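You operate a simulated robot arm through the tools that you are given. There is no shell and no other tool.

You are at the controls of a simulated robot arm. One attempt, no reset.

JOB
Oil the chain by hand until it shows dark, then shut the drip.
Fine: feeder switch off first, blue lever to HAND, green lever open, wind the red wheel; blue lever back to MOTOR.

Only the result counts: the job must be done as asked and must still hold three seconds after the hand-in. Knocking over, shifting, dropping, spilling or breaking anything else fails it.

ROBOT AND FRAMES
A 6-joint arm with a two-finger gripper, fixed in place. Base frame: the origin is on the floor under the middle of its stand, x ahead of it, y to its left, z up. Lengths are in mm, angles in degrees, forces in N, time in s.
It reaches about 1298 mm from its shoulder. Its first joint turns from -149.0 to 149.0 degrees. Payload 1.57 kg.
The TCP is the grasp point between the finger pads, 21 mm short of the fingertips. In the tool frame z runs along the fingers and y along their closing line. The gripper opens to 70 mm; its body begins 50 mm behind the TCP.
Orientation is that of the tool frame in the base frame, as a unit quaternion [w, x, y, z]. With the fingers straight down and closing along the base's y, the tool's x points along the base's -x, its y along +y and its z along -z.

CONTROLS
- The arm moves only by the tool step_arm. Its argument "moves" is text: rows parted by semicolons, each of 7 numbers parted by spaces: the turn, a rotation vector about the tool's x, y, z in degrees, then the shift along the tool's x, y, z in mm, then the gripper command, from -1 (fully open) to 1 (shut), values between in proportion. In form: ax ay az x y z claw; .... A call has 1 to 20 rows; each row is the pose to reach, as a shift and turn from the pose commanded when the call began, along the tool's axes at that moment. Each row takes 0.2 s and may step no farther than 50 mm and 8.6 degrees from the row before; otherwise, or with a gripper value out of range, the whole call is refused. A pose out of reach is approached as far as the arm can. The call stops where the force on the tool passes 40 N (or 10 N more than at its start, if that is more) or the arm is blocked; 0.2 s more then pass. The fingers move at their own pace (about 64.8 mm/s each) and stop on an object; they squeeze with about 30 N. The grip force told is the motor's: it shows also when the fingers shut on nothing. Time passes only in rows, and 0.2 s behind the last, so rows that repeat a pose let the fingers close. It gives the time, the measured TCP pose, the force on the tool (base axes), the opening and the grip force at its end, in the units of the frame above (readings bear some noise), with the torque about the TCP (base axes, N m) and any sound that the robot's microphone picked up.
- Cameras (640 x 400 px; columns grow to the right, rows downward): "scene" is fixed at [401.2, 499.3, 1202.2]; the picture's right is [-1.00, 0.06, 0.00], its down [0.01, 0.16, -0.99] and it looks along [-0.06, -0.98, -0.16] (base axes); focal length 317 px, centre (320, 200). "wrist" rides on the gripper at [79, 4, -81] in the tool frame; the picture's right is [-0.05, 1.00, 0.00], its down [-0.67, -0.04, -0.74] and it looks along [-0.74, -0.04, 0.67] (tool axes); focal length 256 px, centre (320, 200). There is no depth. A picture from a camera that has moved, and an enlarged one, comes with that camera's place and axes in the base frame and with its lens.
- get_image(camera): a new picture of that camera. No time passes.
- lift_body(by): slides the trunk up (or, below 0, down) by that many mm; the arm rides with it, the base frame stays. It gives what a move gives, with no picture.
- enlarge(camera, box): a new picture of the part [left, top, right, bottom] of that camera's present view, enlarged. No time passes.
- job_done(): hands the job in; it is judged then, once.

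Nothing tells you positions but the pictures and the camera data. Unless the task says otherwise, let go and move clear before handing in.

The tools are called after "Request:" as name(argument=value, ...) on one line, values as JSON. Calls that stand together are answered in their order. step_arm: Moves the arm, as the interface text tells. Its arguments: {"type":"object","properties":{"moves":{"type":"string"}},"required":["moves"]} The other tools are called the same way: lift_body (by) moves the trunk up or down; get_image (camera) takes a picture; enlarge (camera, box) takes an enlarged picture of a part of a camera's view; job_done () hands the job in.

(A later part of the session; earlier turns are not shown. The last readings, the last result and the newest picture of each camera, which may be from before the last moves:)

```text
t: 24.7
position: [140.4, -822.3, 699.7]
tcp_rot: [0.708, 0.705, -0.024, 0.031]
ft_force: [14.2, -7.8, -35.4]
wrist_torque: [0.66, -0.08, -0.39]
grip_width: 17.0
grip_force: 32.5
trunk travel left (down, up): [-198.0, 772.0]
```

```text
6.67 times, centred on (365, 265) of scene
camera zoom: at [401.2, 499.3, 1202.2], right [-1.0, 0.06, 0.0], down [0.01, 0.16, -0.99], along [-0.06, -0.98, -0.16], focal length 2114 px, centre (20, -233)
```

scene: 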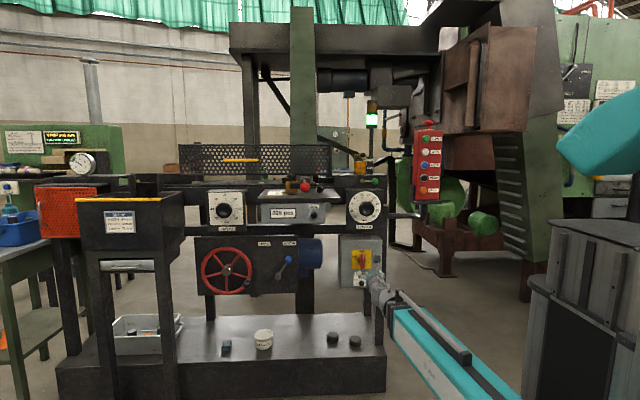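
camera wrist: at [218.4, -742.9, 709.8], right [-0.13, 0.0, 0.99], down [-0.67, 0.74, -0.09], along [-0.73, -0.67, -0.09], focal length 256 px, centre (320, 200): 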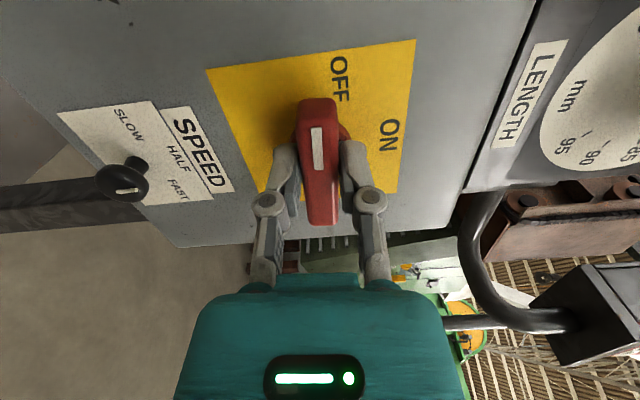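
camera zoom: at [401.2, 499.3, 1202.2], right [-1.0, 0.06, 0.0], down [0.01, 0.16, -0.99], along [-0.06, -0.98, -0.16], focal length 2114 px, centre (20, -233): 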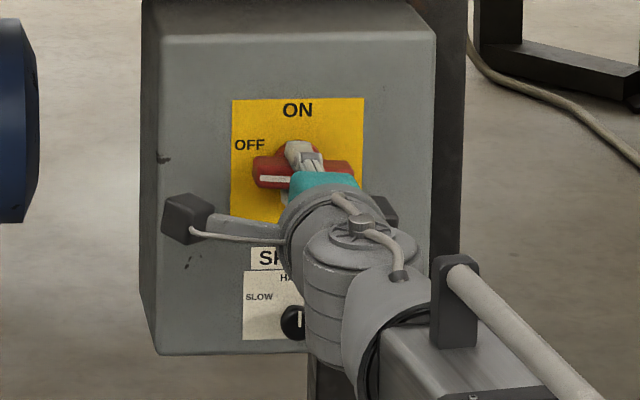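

The knob now points about 87° left with no hard stop yet. I'll relieve the vertical load and nudge a bit more to feel for the stop.

Request:
lift_body(by=-2.5)

Request:
step_arm(moves="0 0 -2 0 0 0 1; 0 0 -4 0 0 0 1; 0 0 -6 0 0 0 1; 0 0 -8 0 0 0 1; 0 0 -8 0 0 0 1")

Request:
get_image(camera="wrist")

```text
t: 25.2
position: [139.0, -822.7, 700.1]
tcp_rot: [0.708, 0.705, -0.024, 0.029]
ft_force: [16.8, -13.1, -8.9]
wrist_torque: [0.18, 0.08, 0.26]
grip_width: 16.9
grip_force: 32.1
trunk travel left (down, up): [-195.0, 775.0]
```

```text
t: 25.9
position: [138.7, -823.7, 699.0]
tcp_rot: [0.712, 0.703, 0.002, 0.007]
ft_force: [1.8, 1.5, -39.8]
wrist_torque: [0.7, -0.15, -0.23]
grip_width: 17.0
grip_force: 32.2
out of reach, approached as far as the arm can: row 3
trunk travel left (down, up): [-195.0, 775.0]
stopped in row 3: the force on the tool passed its limit at 43 N (the readings are from after the stop); the commanded pose is now the measured one
```

```text
taken
camera wrist: at [218.3, -742.4, 702.9], right [-0.06, 0.01, 1.0], down [-0.68, 0.74, -0.05], along [-0.73, -0.68, -0.03], focal length 256 px, centre (320, 200)
```

wrist: 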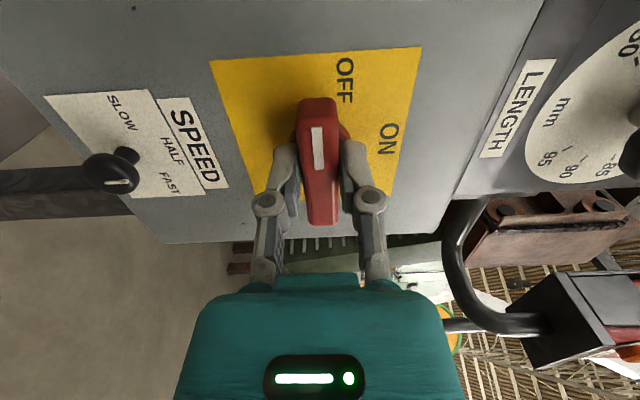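

The knob is now at 90° (horizontal, pointing left under OFF) and resistance rose sharply, so it's likely at its stop. I'll relieve the load, open only partly to stay off the SPEED knob, and back out.

Request:
lift_body(by=-2)

Request:
step_arm(moves="0 0 0 0 0 0 0.1; 0 0 0 0 0 0 0.1; 0 0 0 0 0 0 0.1; 0 0 0 0 0 -15 0.1; 0 0 0 0 0 -40 0.1; 0 0 0 0 0 -75 0.1; 0 0 0 0 0 -110 0.1")

Request:
enlarge(camera="scene", box=[335, 235, 395, 295])

Request:
get_image(camera="wrist")

```text
t: 26.4
position: [138.4, -824.5, 700.3]
tcp_rot: [0.712, 0.702, 0.004, 0.006]
ft_force: [5.7, -10.1, -14.2]
wrist_torque: [0.29, -0.03, 0.98]
grip_width: 16.9
grip_force: 31.9
trunk travel left (down, up): [-193.0, 777.0]
```

```text
t: 28.0
position: [135.0, -709.7, 701.7]
tcp_rot: [0.713, 0.701, 0.003, 0.005]
ft_force: [-0.3, 0.2, -1.0]
wrist_torque: [0.01, 0.0, -0.03]
grip_width: 31.4
grip_force: 0.0
out of reach, approached as far as the arm can: row 7
trunk travel left (down, up): [-193.0, 777.0]
```

```text
6.67 times, centred on (365, 265) of scene
camera zoom: at [401.2, 499.3, 1202.2], right [-1.0, 0.06, 0.0], down [0.01, 0.16, -0.99], along [-0.06, -0.98, -0.16], focal length 2114 px, centre (20, -233)
```

zoom: 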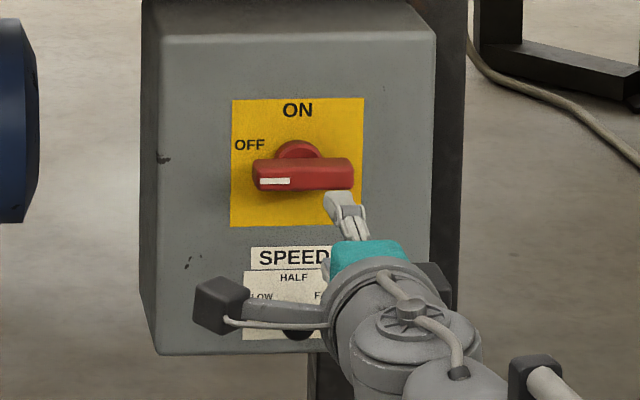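

```text
taken
camera wrist: at [214.5, -629.3, 703.9], right [-0.06, 0.02, 1.0], down [-0.68, 0.74, -0.05], along [-0.74, -0.68, -0.03], focal length 256 px, centre (320, 200)
```

wrist: 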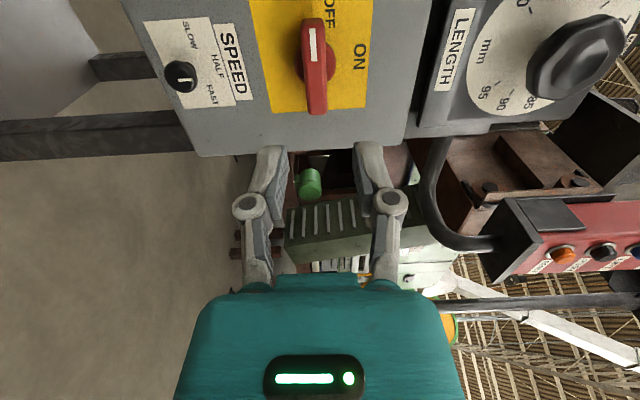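

The switch stays horizontal at OFF. Next is the blue lever: pivot about (508,-876,625), ball about (457,-866,712). I'll back off in x to its right side, roll the tool upright and shut the fingers.

Request:
step_arm(moves="0 0 7.5 24 0 0 1; 0 0 15 48 0 0 1; 0 0 22.5 72 0 0 1; 0 0 30 96 0 0 1; 0 0 37.5 120 0 0 1; 0 0 45 144 0 0 1; 0 0 52.5 168 0 0 1; 0 0 60 192 0 0 1; 0 0 67.5 216 0 0 1; 0 0 75 240 0 0 1; 0 0 82.5 260 0 0 1; 0 0 89.5 280 0 0 1; 0 0 89.5 280 0 0 1")

Request:
get_image(camera="wrist")

Request:
get_image(camera="scene")

```text
t: 30.8
position: [417.3, -708.3, 701.5]
tcp_rot: [0.502, 0.5, -0.491, 0.507]
ft_force: [0.4, -0.3, 0.3]
wrist_torque: [-0.02, -0.02, 0.01]
grip_width: 0.2
grip_force: 28.3
trunk travel left (down, up): [-193.0, 777.0]
```

```text
taken
camera wrist: at [413.4, -626.2, 778.8], right [-1.0, -0.01, -0.05], down [0.02, 0.73, -0.68], along [0.04, -0.68, -0.73], focal length 256 px, centre (320, 200)
```

wrist: 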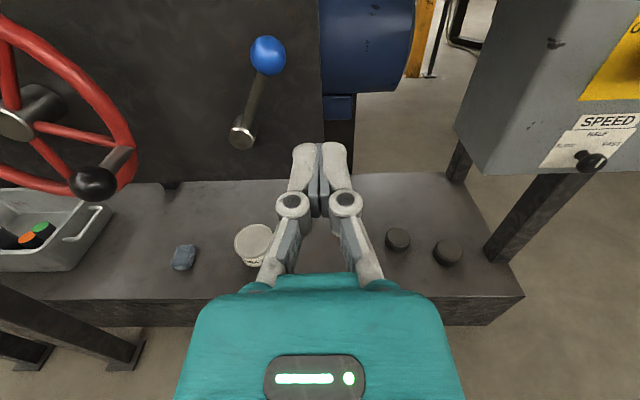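

```text
taken
```

scene: 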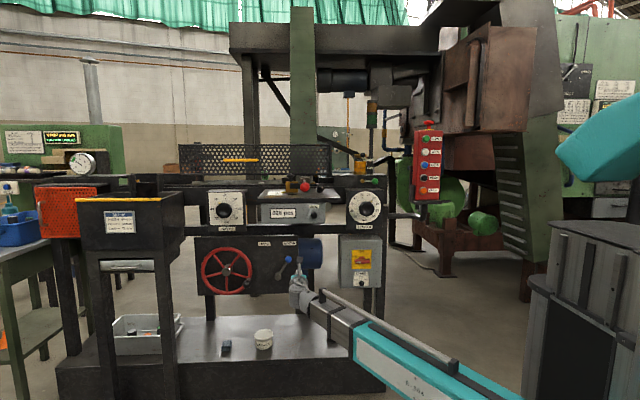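

Request:
enlarge(camera="scene", box=[340, 80, 400, 130])

Request:
enlarge(camera="wrist", box=[200, 0, 420, 160])

Request:
lift_body(by=-12)

```text
8.00 times, centred on (370, 105) of scene
camera zoom: at [401.2, 499.3, 1202.2], right [-1.0, 0.06, 0.0], down [0.01, 0.16, -0.99], along [-0.06, -0.98, -0.16], focal length 2537 px, centre (-80, 960)
```

zoom: 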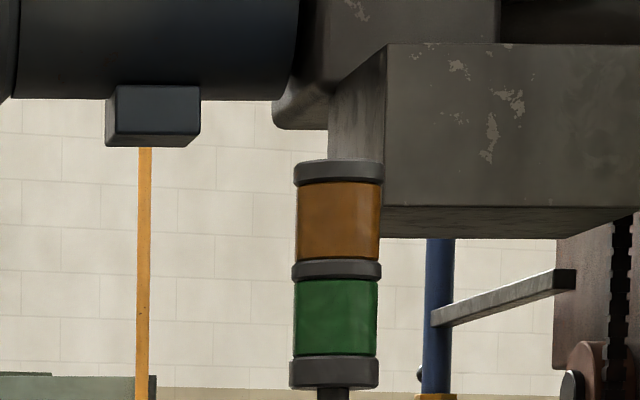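

```text
2.50 times, centred on (310, 80) of wrist
camera zoom: at [413.4, -626.2, 778.8], right [-1.0, -0.01, -0.05], down [0.02, 0.73, -0.68], along [0.04, -0.68, -0.73], focal length 640 px, centre (345, 500)
```

zoom: 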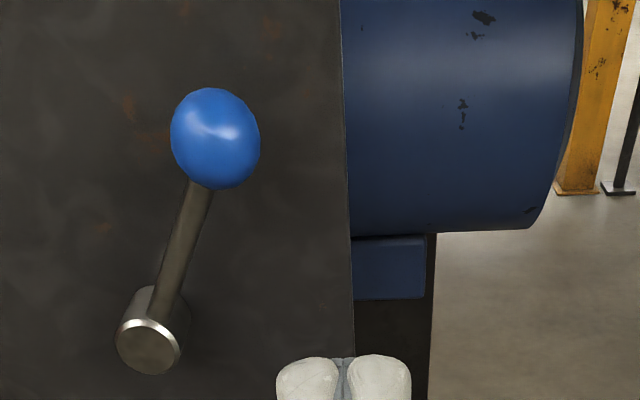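

```text
t: 31.4
position: [417.7, -708.4, 689.5]
tcp_rot: [0.503, 0.499, -0.491, 0.506]
ft_force: [0.5, 0.3, 0.6]
wrist_torque: [0.0, 0.01, 0.01]
grip_width: 0.1
grip_force: 28.4
trunk travel left (down, up): [-181.0, 789.0]
```

The tower light went dark, confirming the feeder is off. Now I'll move the closed fingers in beside the blue lever (on its right).

Request:
step_arm(moves="0 0 0 0 0 40 1; 0 0 0 0 0 80 1; 0 0 0 0 0 115 1; 0 0 0 0 0 138 1; 0 0 0 0 0 152 1; 0 0 0 0 0 152 1")

Request:
get_image(camera="wrist")

```text
t: 32.8
position: [419.3, -861.3, 689.5]
tcp_rot: [0.503, 0.499, -0.49, 0.507]
ft_force: [-0.2, 0.3, 0.4]
wrist_torque: [0.0, 0.0, -0.05]
grip_width: 0.0
grip_force: 28.7
out of reach, approached as far as the arm can: row 5, 6
trunk travel left (down, up): [-181.0, 789.0]
```

```text
taken
camera wrist: at [415.0, -779.1, 766.9], right [-1.0, -0.01, -0.05], down [0.02, 0.73, -0.68], along [0.04, -0.68, -0.73], focal length 256 px, centre (320, 200)
```

wrist: 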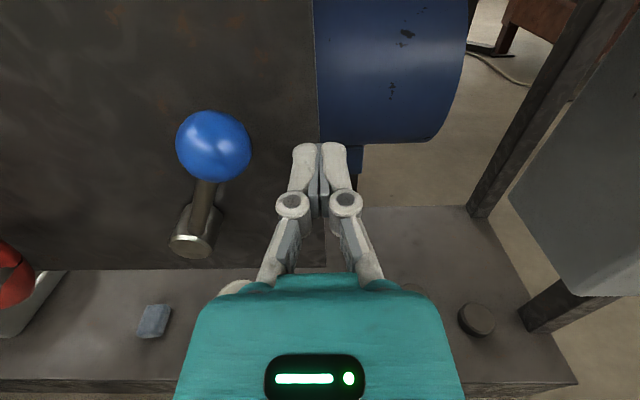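

The fingertips are level with the lever, about 25 mm to its right. Pushing it toward HAND (+x).

Request:
step_arm(moves="0 0 0 0 -12 0 1; 0 0 0 0 -24 0 1; 0 0 0 0 -36 0 1; 0 0 0 0 -48 0 1; 0 0 0 0 -60 0 1; 0 0 0 0 -72 0 1; 0 0 0 0 -84 0 1; 0 0 0 0 -94 0 1; 0 0 0 0 -102 0 1; 0 0 0 0 -108 0 1")

Request:
get_image(camera="wrist")

Request:
enlarge(camera="scene", box=[190, 230, 390, 355])

```text
t: 35.0
position: [525.0, -858.4, 689.1]
tcp_rot: [0.503, 0.5, -0.492, 0.505]
ft_force: [0.8, -0.2, -0.6]
wrist_torque: [-0.03, 0.0, 0.02]
grip_width: 0.2
grip_force: 28.6
trunk travel left (down, up): [-181.0, 789.0]
```

```text
taken
camera wrist: at [523.3, -777.3, 766.6], right [-1.0, -0.01, -0.05], down [0.02, 0.73, -0.68], along [0.04, -0.68, -0.73], focal length 256 px, centre (320, 200)
```

wrist: 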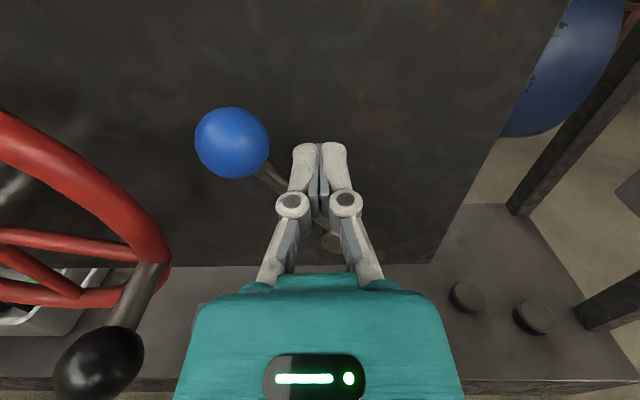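

```text
3.20 times, centred on (290, 292) of scene
camera zoom: at [401.2, 499.3, 1202.2], right [-1.0, 0.06, 0.0], down [0.01, 0.16, -0.99], along [-0.06, -0.98, -0.16], focal length 1015 px, centre (416, -96)
```

zoom: 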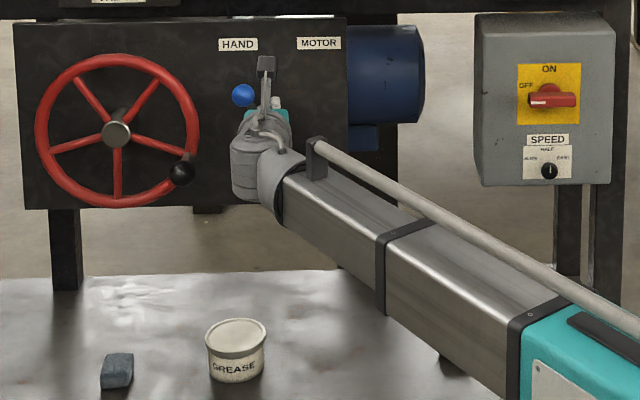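

The blue lever now sits at HAND, and the finger is free of it. Before going to the green lever I want the finger dimensions, so I'll zoom on the fingers.

Request:
enlarge(camera="wrist", box=[250, 120, 400, 230])

Request:
step_arm(moves="0 0 0 0 0 -10 1; 0 0 0 0 0 -40 1; 0 0 0 0 0 -80 1; 0 0 0 0 0 -120 0.4; 0 0 0 0 0 -150 -1; 0 0 0 0 0 -150 -1; 0 0 0 0 0 -150 -1")

Request:
enlarge(camera="wrist", box=[150, 120, 490, 320])

Request:
enlarge(camera="scene", box=[190, 230, 350, 355])

```text
3.64 times, centred on (325, 175) of wrist
camera zoom: at [523.3, -777.3, 766.6], right [-1.0, -0.01, -0.05], down [0.02, 0.73, -0.68], along [0.04, -0.68, -0.73], focal length 931 px, centre (302, 291)
```

zoom: 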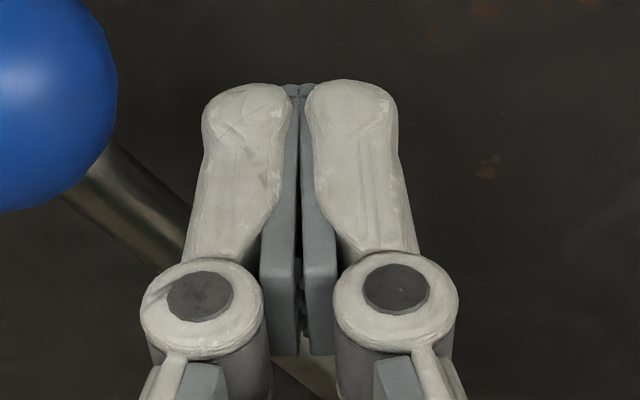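

```text
t: 36.6
position: [524.1, -708.7, 689.6]
tcp_rot: [0.503, 0.5, -0.491, 0.506]
ft_force: [-0.1, 0.6, -0.8]
wrist_torque: [0.03, 0.0, 0.03]
grip_width: 70.1
grip_force: 0.1
out of reach, approached as far as the arm can: row 3, 4, 5, 6, 7
trunk travel left (down, up): [-181.0, 789.0]
```

```text
1.88 times, centred on (320, 220) of wrist
camera zoom: at [521.2, -627.4, 766.6], right [-1.0, -0.01, -0.05], down [0.02, 0.73, -0.68], along [0.04, -0.68, -0.73], focal length 482 px, centre (320, 162)
```

zoom: 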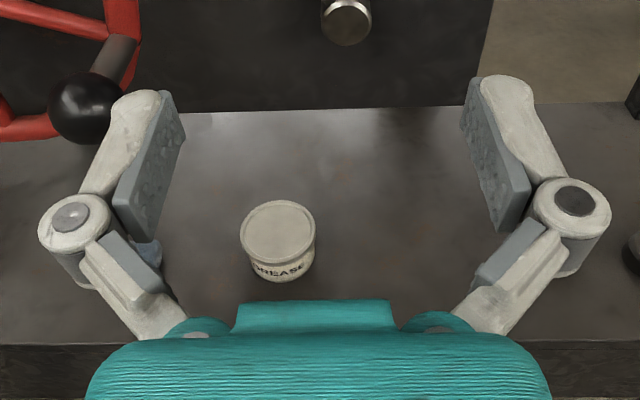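

```text
3.20 times, centred on (270, 292) of scene
camera zoom: at [401.2, 499.3, 1202.2], right [-1.0, 0.06, 0.0], down [0.01, 0.16, -0.99], along [-0.06, -0.98, -0.16], focal length 1015 px, centre (480, -96)
```

zoom: 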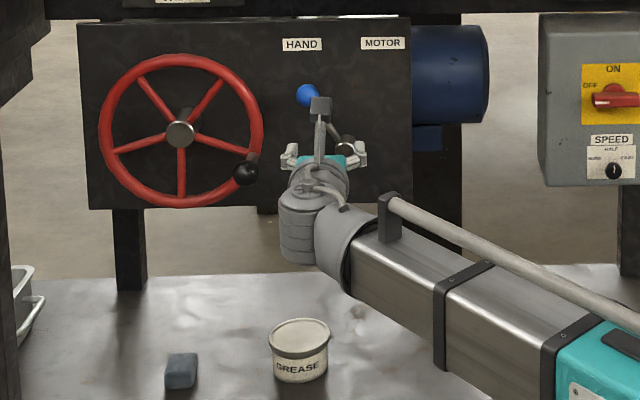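

The lever stays at HAND. Before opening the oil, I'll check I can grip and turn the wheel crank, whose black ball is about (639,-804,626) around a hub at about (738,-862,657). I'll move in front of the crank with a slight down-pitch.

Request:
lift_body(by=-29)

Request:
step_arm(moves="-0.1 -2 0 -6 -23 8 -1; -0.3 -4 0.1 -12 -46 16 -1; -0.5 -6 0.2 -18 -69 24 -1; -0.6 -8.5 0.3 -25 -92 32 -1; -0.7 -10.5 0.3 -31 -115 40 -1; -0.7 -10.5 0.3 -31 -115 40 -1")

Request:
get_image(camera="wrist")

Request:
enlarge(camera="scene", box=[190, 230, 350, 355])

```text
t: 37.3
position: [525.5, -709.9, 660.8]
tcp_rot: [0.502, 0.5, -0.492, 0.505]
ft_force: [-0.8, 0.7, -0.5]
wrist_torque: [-0.02, 0.0, 0.0]
grip_width: 70.0
grip_force: 0.0
trunk travel left (down, up): [-152.0, 818.0]
```

```text
t: 38.7
position: [639.9, -748.5, 626.1]
tcp_rot: [-0.458, -0.539, 0.541, -0.455]
ft_force: [-0.1, -0.2, 0.7]
wrist_torque: [-0.01, 0.02, -0.04]
grip_width: 69.7
grip_force: 0.1
trunk travel left (down, up): [-152.0, 818.0]
```

```text
taken
camera wrist: at [637.9, -681.9, 717.3], right [-1.0, 0.01, -0.05], down [0.04, 0.84, -0.53], along [0.04, -0.53, -0.84], focal length 256 px, centre (320, 200)
```

wrist: 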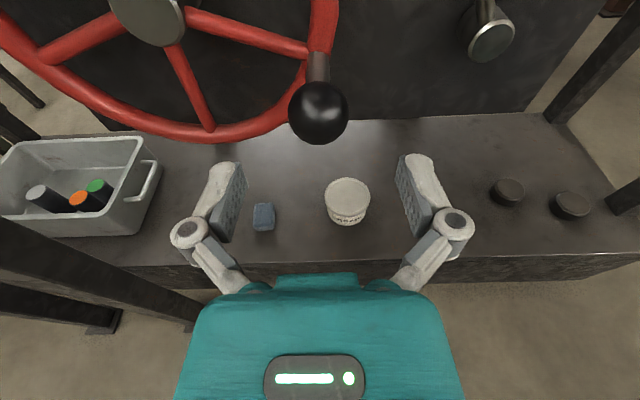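

```text
3.20 times, centred on (270, 292) of scene
camera zoom: at [401.2, 499.3, 1202.2], right [-1.0, 0.06, 0.0], down [0.01, 0.16, -0.99], along [-0.06, -0.98, -0.16], focal length 1015 px, centre (480, -96)
```

zoom: 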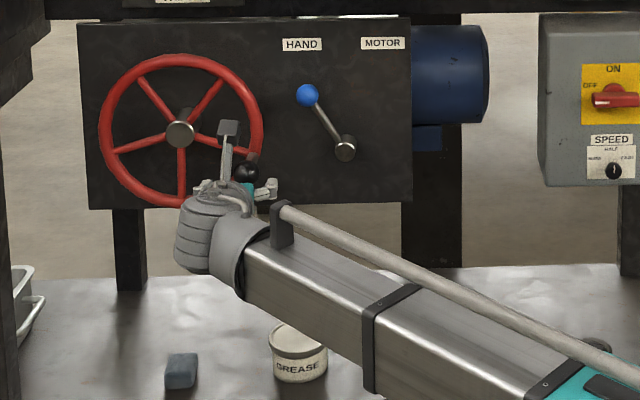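

The crank ball refines to (643,-803,621), about 34 mm in diameter, and the hub to about (741,·,655). I'll move in around the ball and close.

Request:
step_arm(moves="0 -0.4 0 1 -1 14 -1; 0 -0.8 0 2 -2 28 -1; 0 -1.2 0 3.5 -3 42 -1; 0 -1.5 0 4.5 -3 54 -1; 0 -1.5 0 4.5 -3 54 -1")

Request:
get_image(camera="wrist")

```text
t: 39.9
position: [643.2, -803.2, 622.0]
tcp_rot: [0.45, 0.546, -0.545, 0.45]
ft_force: [0.2, -0.7, -1.1]
wrist_torque: [0.01, 0.01, -0.01]
grip_width: 69.7
grip_force: 0.1
out of reach, approached as far as the arm can: row 3, 4, 5
trunk travel left (down, up): [-152.0, 818.0]
```

```text
taken
camera wrist: at [641.1, -739.2, 714.4], right [-1.0, 0.01, -0.05], down [0.04, 0.86, -0.51], along [0.04, -0.51, -0.86], focal length 256 px, centre (320, 200)
```

wrist: 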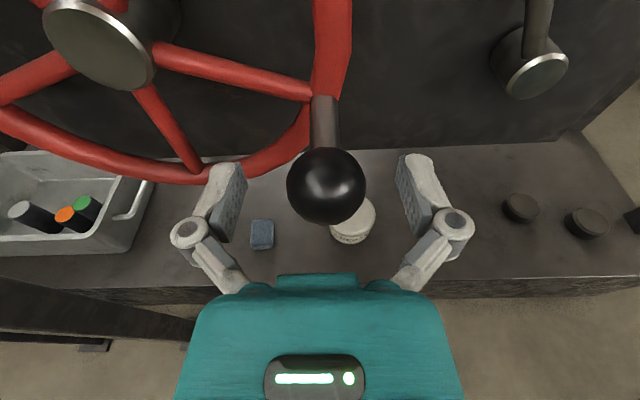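

The ball is centred at the grasp point. Closing on it.

Request:
step_arm(moves="0 0 0 0 2 0 0.3; 0 0 0 0 2 0 1; 0 0 0 0 2 0 1; 0 0 0 0 2 0 1; 0 0 0 0 2 0 1")

```text
t: 41.1
position: [642.1, -802.9, 621.7]
tcp_rot: [0.45, 0.546, -0.546, 0.449]
ft_force: [2.0, 4.5, 0.0]
wrist_torque: [0.05, -0.04, 0.07]
grip_width: 34.8
grip_force: 32.4
trunk travel left (down, up): [-152.0, 818.0]
```

Gripped at 34.8 mm. I'll try a short clockwise arc, following the circle with matching pitch, and check the forces.

Request:
step_arm(moves="0 -4.06 0 -12.66 -6.1 2.47 1; 0 -7.88 0 -24.34 -14 4.74 1; 0 -11.39 0 -34.85 -23.4 6.78 1; 0 -14.47 0 -43.88 -34.2 8.54 1")

Request:
get_image(camera="wrist")

```text
t: 42.1
position: [673.0, -801.7, 574.1]
tcp_rot: [-0.378, -0.598, 0.6, -0.374]
ft_force: [-25.7, 0.4, -19.5]
wrist_torque: [-0.54, -0.37, -0.03]
grip_width: 35.1
grip_force: 32.1
trunk travel left (down, up): [-152.0, 818.0]
```

```text
taken
camera wrist: at [670.7, -764.8, 680.8], right [-1.0, 0.03, -0.05], down [0.04, 0.96, -0.28], along [0.04, -0.28, -0.96], focal length 256 px, centre (320, 200)
```

wrist: 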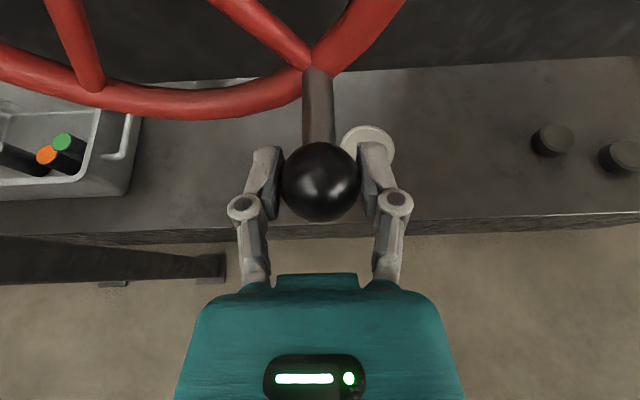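

The wheel turns clockwise with low resistance (about 9 N tangential), but my circle was about 4 mm tight. I've refit it to centre (742,653), R≈105, and will continue the arc.

Request:
step_arm(moves="0 -4.09 0 -10.65 -8.7 5.08 1; 0 -6.88 0 -17.69 -23.1 8.44 1; 0 -8.9 0 -22.66 -38.6 10.8 1; 0 -10.02 0 -25.36 -54.8 12.09 1; 0 -10.21 0 -25.81 -71.2 12.31 1; 0 -9.38 0 -23.83 -87.5 11.36 1; 0 -7.64 0 -19.59 -103.2 9.34 1; 0 -5.11 0 -13.27 -118.1 6.33 1")

Request:
get_image(camera="wrist")

```text
t: 43.9
position: [796.2, -801.5, 563.1]
tcp_rot: [0.35, 0.615, -0.614, 0.349]
ft_force: [-8.2, -2.6, -1.4]
wrist_torque: [0.88, -0.25, -0.04]
grip_width: 34.6
grip_force: 31.6
trunk travel left (down, up): [-152.0, 818.0]
```

```text
taken
camera wrist: at [792.7, -773.5, 671.2], right [-1.0, 0.03, -0.04], down [0.04, 0.98, -0.19], along [0.04, -0.19, -0.98], focal length 256 px, centre (320, 200)
```

wrist: 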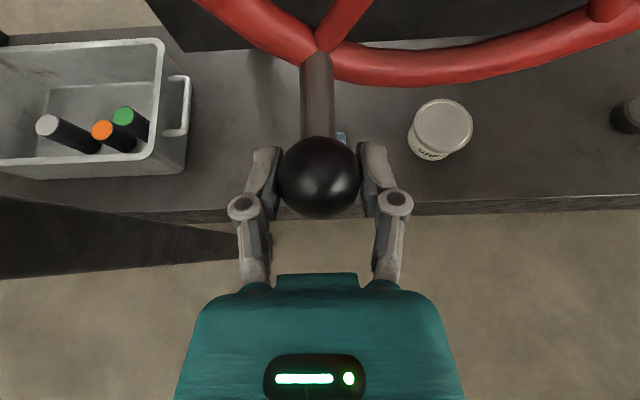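

Forces are now small, so the circle fit is good. I'll continue cautiously toward the left side and check the clearance to the hopper post there.

Request:
step_arm(moves="0 3.19 0 7.83 -13.7 -4.63 1; 0 7.03 0 17.56 -25.6 -10.39 1; 0 11.34 0 28.83 -35.7 -17.05 1; 0 16 0 41.31 -43.5 -24.44 1")

Request:
get_image(camera="wrist")

Request:
get_image(camera="scene")

```text
t: 44.9
position: [836.1, -803.2, 609.1]
tcp_rot: [-0.433, -0.559, 0.56, -0.431]
ft_force: [-13.5, -2.1, -4.0]
wrist_torque: [0.79, -0.35, -0.01]
grip_width: 34.8
grip_force: 31.8
trunk travel left (down, up): [-152.0, 818.0]
```

```text
taken
camera wrist: at [833.2, -745.2, 706.4], right [-1.0, 0.02, -0.05], down [0.04, 0.89, -0.46], along [0.04, -0.46, -0.89], focal length 256 px, centre (320, 200)
```

wrist: 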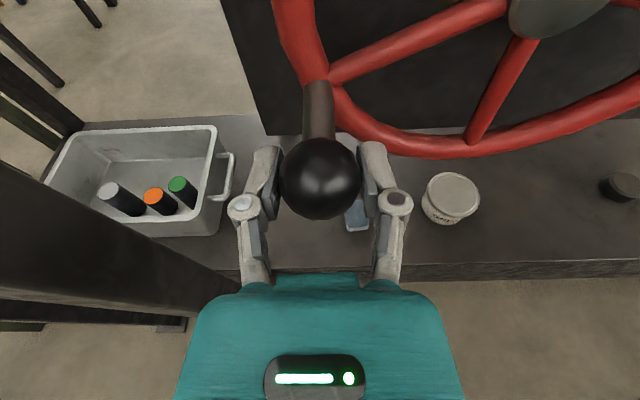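

```text
taken
```

scene: 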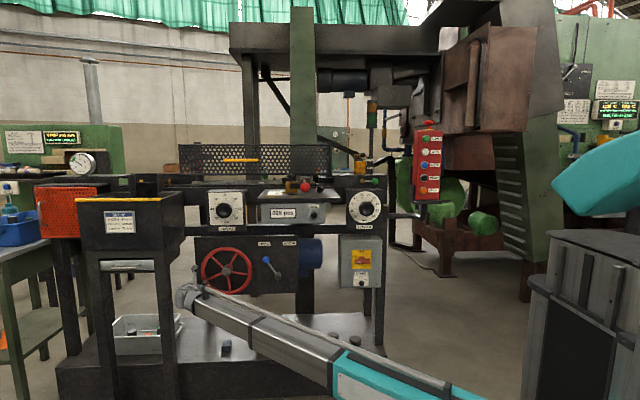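

The post's face is at about x=938, which leaves roughly 30 mm clearance at the leftmost point, so that's fine. I'll carry the arc over the top and down the right side to prove a full turn.

Request:
step_arm(moves="0 4.86 0 15 -5.5 -3.91 1; 0 9.87 0 30.68 -8.5 -7.99 1; 0 14.94 0 46.64 -9 -12.15 1; 0 19.95 0 62.42 -6.8 -16.26 1; 0 24.84 0 77.71 -2.1 -20.24 1; 0 29.52 0 92.13 5 -24 1; 0 33.89 0 105.29 14.3 -27.43 1; 0 37.8 0 116.8 25.6 -30.43 1; 0 41.22 0 126.58 38.7 -32.97 1; 0 43.93 0 134.12 53.2 -34.94 1; 0 45.89 0 139.45 68.7 -36.33 1; 0 46.97 0 142.35 84.9 -37.08 1; 0 47.15 0 142.83 101.4 -37.21 1; 0 46.35 0 140.7 117.7 -36.66 1; 0 44.67 0 136.16 133.5 -35.47 1; 0 42.19 0 129.28 148.4 -33.68 1; 0 39.01 0 120.29 162 -31.34 1; 0 35.26 0 109.35 173.9 -28.49 1; 0 31.02 0 96.67 184 -25.18 1; 0 26.43 0 82.64 191.8 -21.53 1")

Request:
get_image(camera="wrist")

Request:
get_image(camera="scene")

```text
t: 46.7
position: [824.3, -800.3, 723.4]
tcp_rot: [0.58, 0.406, -0.397, 0.585]
ft_force: [3.3, -1.5, 3.9]
wrist_torque: [0.02, -0.07, 0.0]
grip_width: 34.9
grip_force: 32.3
trunk travel left (down, up): [-152.0, 818.0]
stopped in row 8: the force on the tool passed its limit at 45 N (the readings are from after the stop); the commanded pose is now the measured one
```

```text
taken
camera wrist: at [819.8, -697.4, 768.2], right [-1.0, -0.03, -0.04], down [0.02, 0.46, -0.89], along [0.05, -0.89, -0.46], focal length 256 px, centre (320, 200)
```

wrist: 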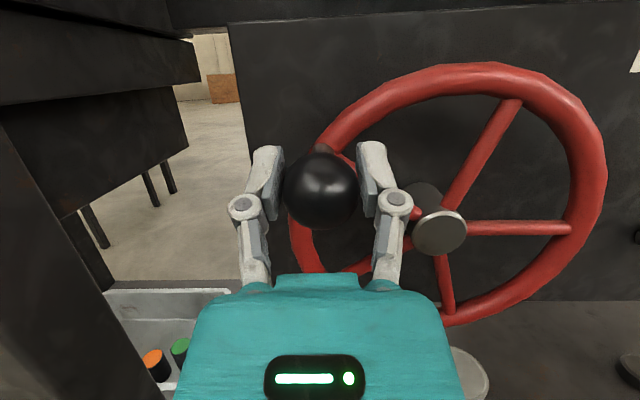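

```text
taken
```

scene: 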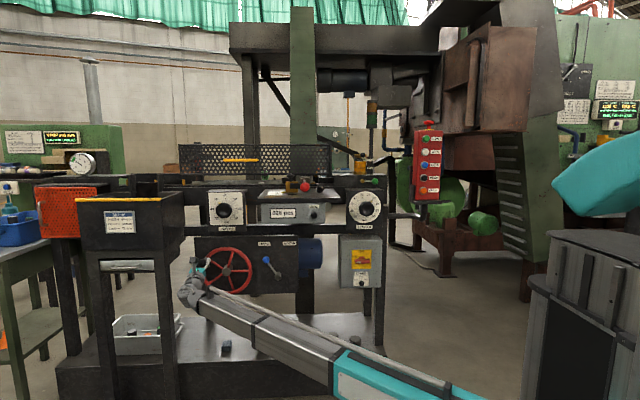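

It stopped at about θ=-220° on a force spike, though the load is now relaxed. I'll probe one small step further along the circle to see whether it's a real stop or grip misalignment.

Request:
step_arm(moves="0 1.2 0 3.5 3.7 1.3 1; 0 2.3 0 7.1 7.5 2.7 1; 0 2.3 0 7.1 7.5 2.7 1")

Request:
enlarge(camera="wrist", box=[210, 100, 470, 270])

```text
t: 47.5
position: [818.1, -800.6, 731.3]
tcp_rot: [0.588, 0.394, -0.384, 0.593]
ft_force: [25.0, -2.4, 7.2]
wrist_torque: [0.39, -0.6, 0.12]
grip_width: 34.7
grip_force: 32.5
trunk travel left (down, up): [-152.0, 818.0]
```

```text
2.35 times, centred on (340, 185) of wrist
camera zoom: at [814.7, -695.6, 770.4], right [-1.0, -0.04, -0.04], down [0.02, 0.42, -0.91], along [0.05, -0.91, -0.42], focal length 602 px, centre (273, 235)
```

zoom: 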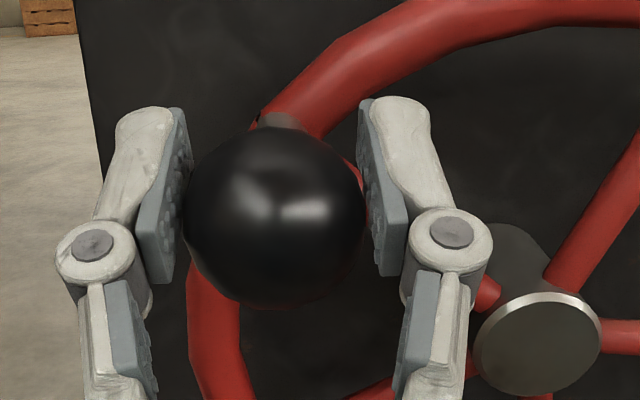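

The wheel isn't stopped; my path was just too tight at the top. A refit to all the measured points gives centre (742,656) with effective radii of 104.7 in x and 108.9 in z. Continuing over the top.

Request:
step_arm(moves="0 3.66 0 9.93 10.3 4.25 1; 0 6.94 0 18.57 24 7.96 1; 0 9.49 0 25.09 39 10.75 1; 0 11.19 0 29.32 54.8 12.57 1; 0 11.89 0 31.07 71.1 13.31 1; 0 11.64 0 30.42 87.6 13.04 1; 0 10.37 0 27.3 103.7 11.7 1; 0 8.19 0 21.78 119 9.34 1; 0 5.22 0 14.06 133.3 6.03 1; 0 1.55 0 4.23 146.2 1.81 1; 0 -2.64 0 -7.35 157.3 -3.15 1; 0 -7.23 0 -20.4 166.4 -8.74 1; 0 -12.15 0 -34.74 173.2 -14.89 1; 0 -17.24 0 -49.82 177.6 -21.35 1; 0 -22.46 0 -65.44 179.4 -28.05 1")

Request:
get_image(camera="wrist")

Request:
get_image(camera="scene")

```text
t: 50.7
position: [635.9, -804.3, 659.1]
tcp_rot: [0.501, 0.502, -0.493, 0.504]
ft_force: [9.0, 0.1, 7.6]
wrist_torque: [-0.74, -0.37, 0.02]
grip_width: 35.1
grip_force: 32.0
trunk travel left (down, up): [-152.0, 818.0]
```

```text
taken
camera wrist: at [631.5, -722.8, 737.4], right [-1.0, -0.01, -0.05], down [0.02, 0.74, -0.67], along [0.04, -0.68, -0.74], focal length 256 px, centre (320, 200)
```

wrist: 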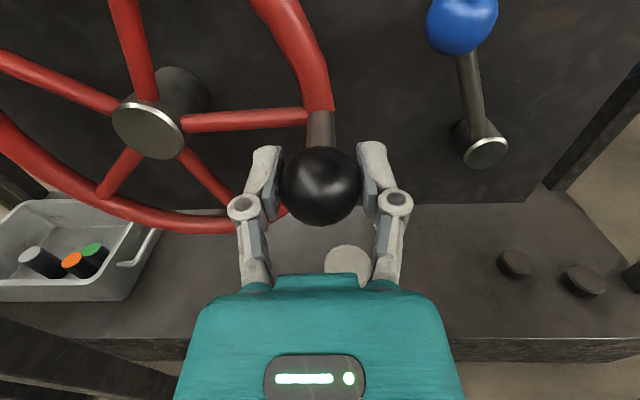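

```text
taken
```

scene: 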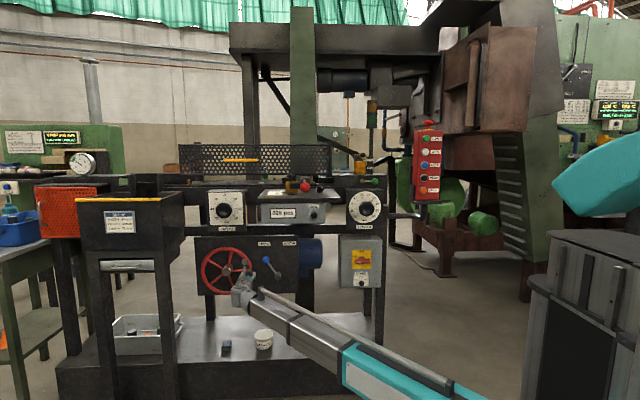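

A full crank turn works with low forces, and the handle is now at about 3 o'clock. I'll release it, back off, and travel to the green drip lever.

Request:
step_arm(moves="0 0 0 0 0 0 0; 0 0 0 0 0 0 -1; 0 0 0 0 0 0 -1; 0 0 0 0 0 -30 -1; 0 0 0 0 0 -60 -1; 0 0 0 0 0 -88 -1")

Request:
enlarge(camera="scene", box=[190, 230, 350, 355])

```text
t: 52.1
position: [633.4, -714.9, 658.5]
tcp_rot: [0.501, 0.502, -0.494, 0.503]
ft_force: [0.0, -0.3, 0.0]
wrist_torque: [0.01, 0.0, -0.01]
grip_width: 70.2
grip_force: 0.1
trunk travel left (down, up): [-152.0, 818.0]
```

```text
3.20 times, centred on (270, 292) of scene
camera zoom: at [401.2, 499.3, 1202.2], right [-1.0, 0.06, 0.0], down [0.01, 0.16, -0.99], along [-0.06, -0.98, -0.16], focal length 1015 px, centre (480, -96)
```

zoom: 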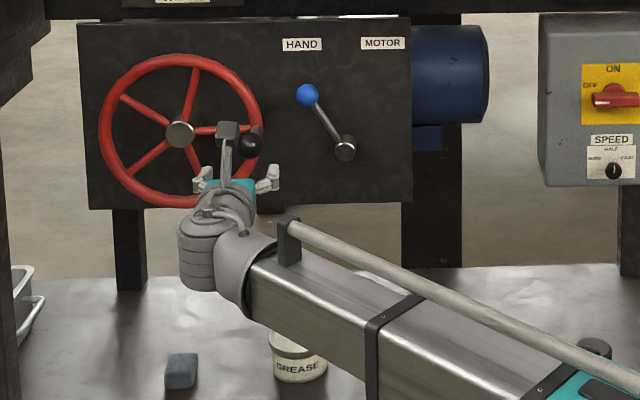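

Request:
step_arm(moves="0 0 0 0 45 0 1; 0 0 0 0 90 0 1; 0 0 0 0 135 0 1; 0 0 0 0 180 0 1; 0 0 0 0 225 0 1; 0 0 0 0 270 0 1; 0 0 0 0 315 0 1; 0 0 0 0 360 0 1; 0 0 0 0 405 0 1; 0 0 0 0 450 0 1; 0 0 0 0 495 0 1; 0 0 0 0 538 0 1")

Request:
lift_body(by=490)

Request:
get_image(camera="wrist")

Request:
enlarge(camera="wrist", box=[240, 0, 440, 120])

Request:
get_image(camera="scene")

```text
t: 54.7
position: [97.4, -716.6, 659.7]
tcp_rot: [0.502, 0.501, -0.492, 0.504]
ft_force: [0.5, 0.8, 0.4]
wrist_torque: [-0.01, -0.01, -0.01]
grip_width: 0.0
grip_force: 28.3
out of reach, approached as far as the arm can: row 10
trunk travel left (down, up): [-152.0, 818.0]
```

```text
refused: 490 is not a number from -400 to 400
```

```text
taken
camera wrist: at [94.2, -636.6, 737.1], right [-1.0, -0.01, -0.05], down [0.02, 0.74, -0.68], along [0.04, -0.68, -0.74], focal length 256 px, centre (320, 200)
```

wrist: 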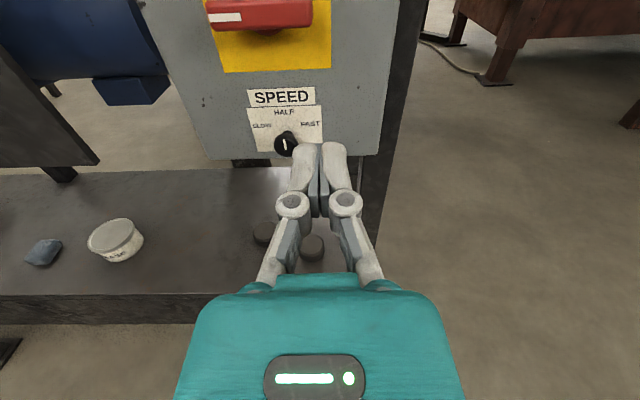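

```text
3.20 times, centred on (340, 60) of wrist
camera zoom: at [94.2, -636.6, 737.1], right [-1.0, -0.01, -0.05], down [0.02, 0.74, -0.68], along [0.04, -0.68, -0.74], focal length 819 px, centre (256, 648)
```

zoom: 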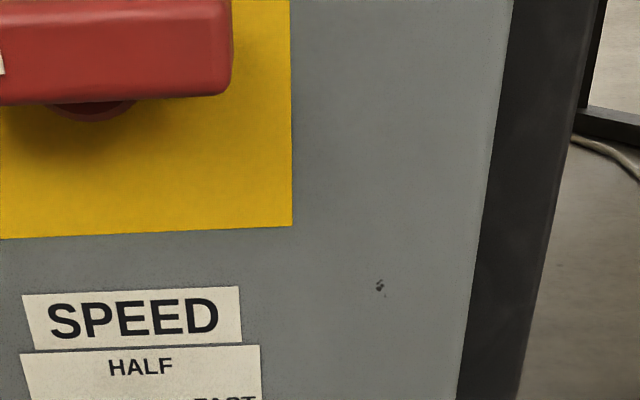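

```text
taken
```

scene: 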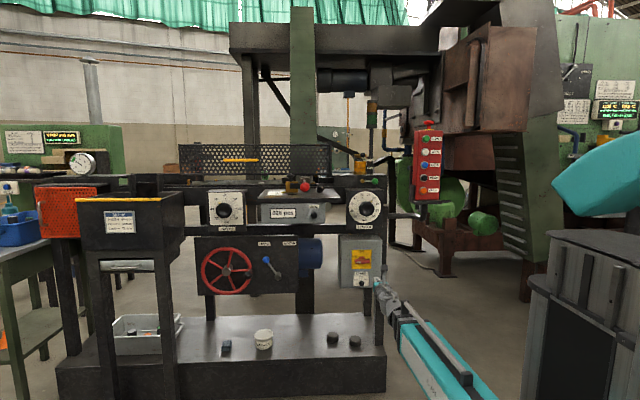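

Lifts are limited to 400 mm per call, so I'll go up in two stages to the oiler height.

Request:
lift_body(by=300)

Request:
lift_body(by=190)

Request:
get_image(camera="wrist")

Request:
enlarge(camera="wrist", box=[230, 0, 450, 130])

```text
t: 57.7
position: [98.9, -718.1, 959.2]
tcp_rot: [0.502, 0.501, -0.492, 0.505]
ft_force: [0.8, 0.5, -0.3]
wrist_torque: [-0.02, -0.01, 0.02]
grip_width: 0.0
grip_force: 28.8
trunk travel left (down, up): [-452.0, 518.0]
```

```text
t: 59.7
position: [98.6, -718.6, 1149.3]
tcp_rot: [0.502, 0.501, -0.493, 0.504]
ft_force: [0.4, 0.0, -0.2]
wrist_torque: [0.0, -0.02, -0.02]
grip_width: 0.0
grip_force: 28.6
trunk travel left (down, up): [-642.0, 328.0]
```

```text
taken
camera wrist: at [94.3, -636.7, 1227.1], right [-1.0, -0.01, -0.05], down [0.02, 0.74, -0.68], along [0.04, -0.68, -0.74], focal length 256 px, centre (320, 200)
```

wrist: 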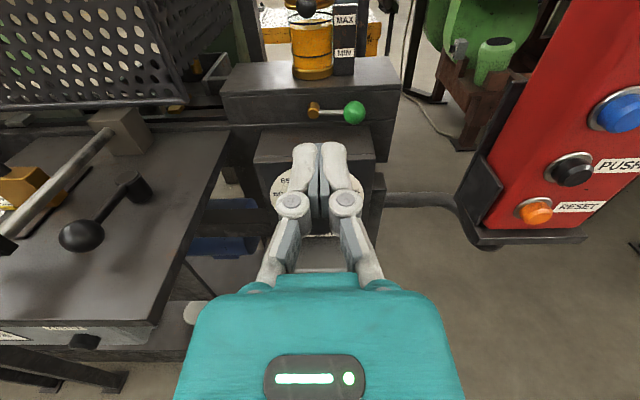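

```text
2.91 times, centred on (340, 65) of wrist
camera zoom: at [94.3, -636.7, 1227.1], right [-1.0, -0.01, -0.05], down [0.02, 0.74, -0.68], along [0.04, -0.68, -0.74], focal length 745 px, centre (262, 593)
```

zoom: 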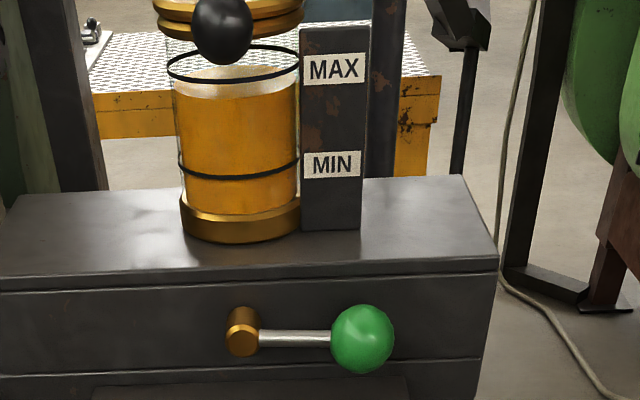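

The lever refines to pivot (115,·,1047) and ball (58,-963,1047), sitting only about 25 mm above the LENGTH box, so it must swing up. I'll roll the gripper 90° with a 25° down-pitch, so one finger can slide under the lever rod.

Request:
step_arm(moves="1.64 -1.64 -7.37 -5.6 0.7 7 0; 3.27 -3.27 -14.73 -11.9 1.4 14 -0.43; 4.91 -4.91 -22.1 -18.6 2.2 20 -0.43; 6.54 -6.54 -29.47 -25.7 2.9 27 -0.43; 8.18 -8.18 -36.83 -32.9 3.6 34 -0.43; 9.82 -9.82 -44.2 -40.3 4.3 40 -0.43; 11.45 -11.45 -51.57 -47.6 5 47 -0.43; 13.09 -13.09 -58.93 -54.8 5.7 54 -0.43; 14.72 -14.72 -66.3 -61.6 6.5 61 -0.43; 16.36 -16.36 -73.67 -68 7.2 67 -0.43; 18 -18 -81.03 -73.8 7.9 74 -0.43; 19.63 -19.63 -88.4 -79 8.6 81 -0.43; 19.63 -19.63 -88.4 -79 8.6 81 -0.43")

Request:
get_image(camera="wrist")

Request:
get_image(camera="scene")

```text
t: 62.5
position: [59.1, -799.8, 1080.6]
tcp_rot: [0.555, 0.823, -0.03, 0.122]
ft_force: [-3.3, -0.7, -2.9]
wrist_torque: [-0.2, -0.04, 0.2]
grip_width: 49.9
grip_force: 0.1
out of reach, approached as far as the arm can: row 2, 3, 4, 5, 6, 7, 8, 9, 10, 11, 12, 13
trunk travel left (down, up): [-642.0, 328.0]
```

```text
taken
camera wrist: at [122.4, -721.1, 1131.7], right [-0.24, -0.39, 0.89], down [-0.76, 0.64, 0.08], along [-0.6, -0.66, -0.45], focal length 256 px, centre (320, 200)
```

wrist: 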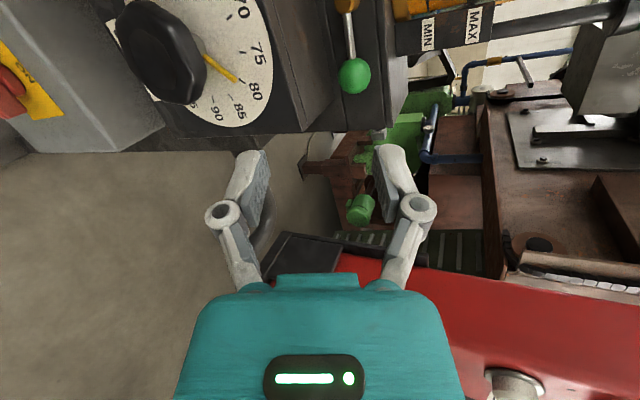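

```text
taken
```

scene: 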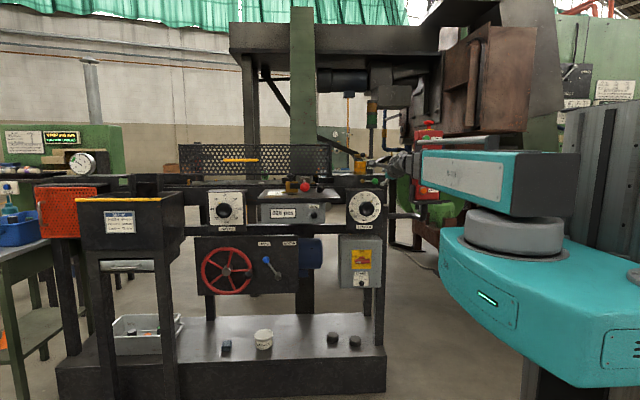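

The wrist couldn't fully reach that orientation (a joint limit), and it drifted to x≈59. I'll hold one step to check the resting readings before choosing a different approach.

Request:
step_arm(moves="0 0 0 0 0 0 -0.43; 0 0 0 0 0 0 -0.43")

```text
t: 63.1
position: [42.7, -800.1, 1074.6]
tcp_rot: [0.552, 0.833, 0.026, 0.032]
ft_force: [1.1, 0.1, 0.4]
wrist_torque: [0.02, 0.01, 0.02]
grip_width: 50.0
grip_force: 0.2
trunk travel left (down, up): [-642.0, 328.0]
```

The orientation settled near the target after passing a wrist singularity. I'll correct the remaining few degrees and bring it back to x≈90.

Request:
step_arm(moves="0.5 -1.5 0 12 0 0 -0.43; 1 -3 0 24 0 0 -0.43; 1.4 -4.3 0 36 0 0 -0.43; 1.4 -4.3 0 47 0 0 -0.43; 1.4 -4.3 0 47 0 0 -0.43")

Request:
get_image(camera="wrist")

Request:
enlarge(camera="scene", box=[335, 135, 415, 195])

```text
t: 64.3
position: [43.7, -793.4, 1072.7]
tcp_rot: [0.549, 0.835, 0.026, 0.033]
ft_force: [0.8, -0.3, 0.3]
wrist_torque: [-0.02, 0.01, 0.0]
grip_width: 49.9
grip_force: 0.0
out of reach, approached as far as the arm can: row 1, 2, 3, 4, 5
trunk travel left (down, up): [-642.0, 328.0]
```

```text
taken
camera wrist: at [117.5, -715.5, 1110.9], right [-0.05, -0.4, 0.92], down [-0.73, 0.64, 0.24], along [-0.69, -0.65, -0.32], focal length 256 px, centre (320, 200)
```

wrist: 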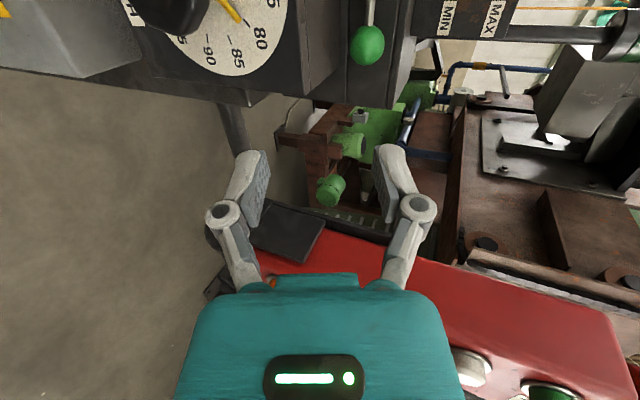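

```text
6.67 times, centred on (375, 165) of scene
camera zoom: at [401.2, 499.3, 1202.2], right [-1.0, 0.06, 0.0], down [0.01, 0.16, -0.99], along [-0.06, -0.98, -0.16], focal length 2114 px, centre (-47, 433)
```

zoom: 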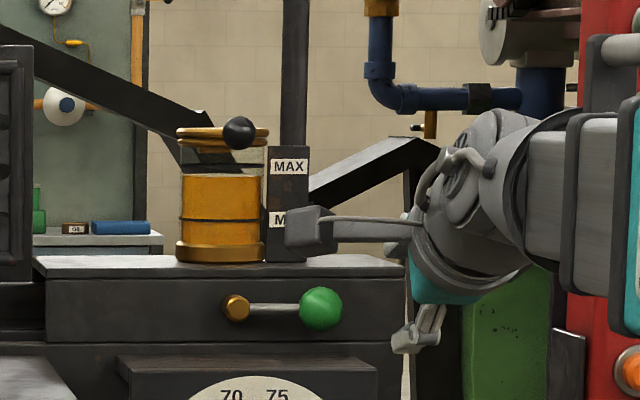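

That orientation hits a wrist limit here. I'll roll the other way instead: first back to camera-up with the same down-pitch, returning to x≈90.

Request:
step_arm(moves="0 0 7.5 2 0 0 -0.43; 0 0 15 4 0 0 -0.43; 0 0 22.5 8 0 0 -0.43; 0 0 30 12 0 0 -0.43; 0 0 37.5 16 0 0 -0.43; 0 0 45 20 0 0 -0.43; 0 0 52.5 24 0 0 -0.43; 0 0 60 28 0 0 -0.43; 0 0 67.5 32 0 0 -0.43; 0 0 75 36 0 0 -0.43; 0 0 82.5 40 0 0 -0.43; 0 0 90 44 0 0 -0.43; 0 0 90 47 0 0 -0.43; 0 0 90 47 0 0 -0.43")

Request:
get_image(camera="wrist")

```text
t: 67.3
position: [70.9, -793.6, 1074.3]
tcp_rot: [0.358, 0.612, -0.565, 0.421]
ft_force: [0.7, -0.5, -0.1]
wrist_torque: [-0.03, 0.02, 0.01]
grip_width: 50.0
grip_force: 0.0
out of reach, approached as far as the arm can: row 5, 6, 7, 8, 9, 10, 11, 12, 13, 14
trunk travel left (down, up): [-642.0, 328.0]
```

```text
taken
camera wrist: at [58.4, -750.7, 1178.6], right [-0.99, -0.08, -0.09], down [-0.05, 0.95, -0.32], along [0.11, -0.32, -0.94], focal length 256 px, centre (320, 200)
```

wrist: 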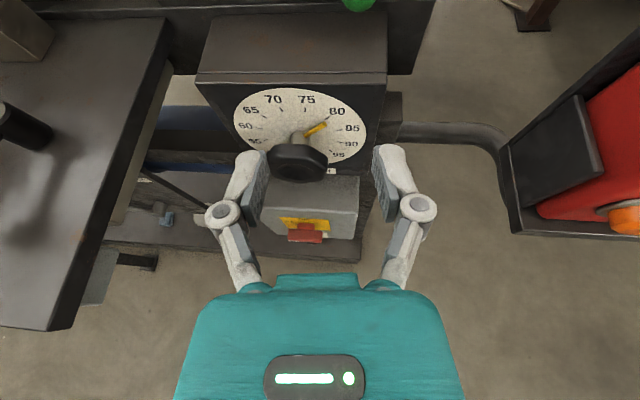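

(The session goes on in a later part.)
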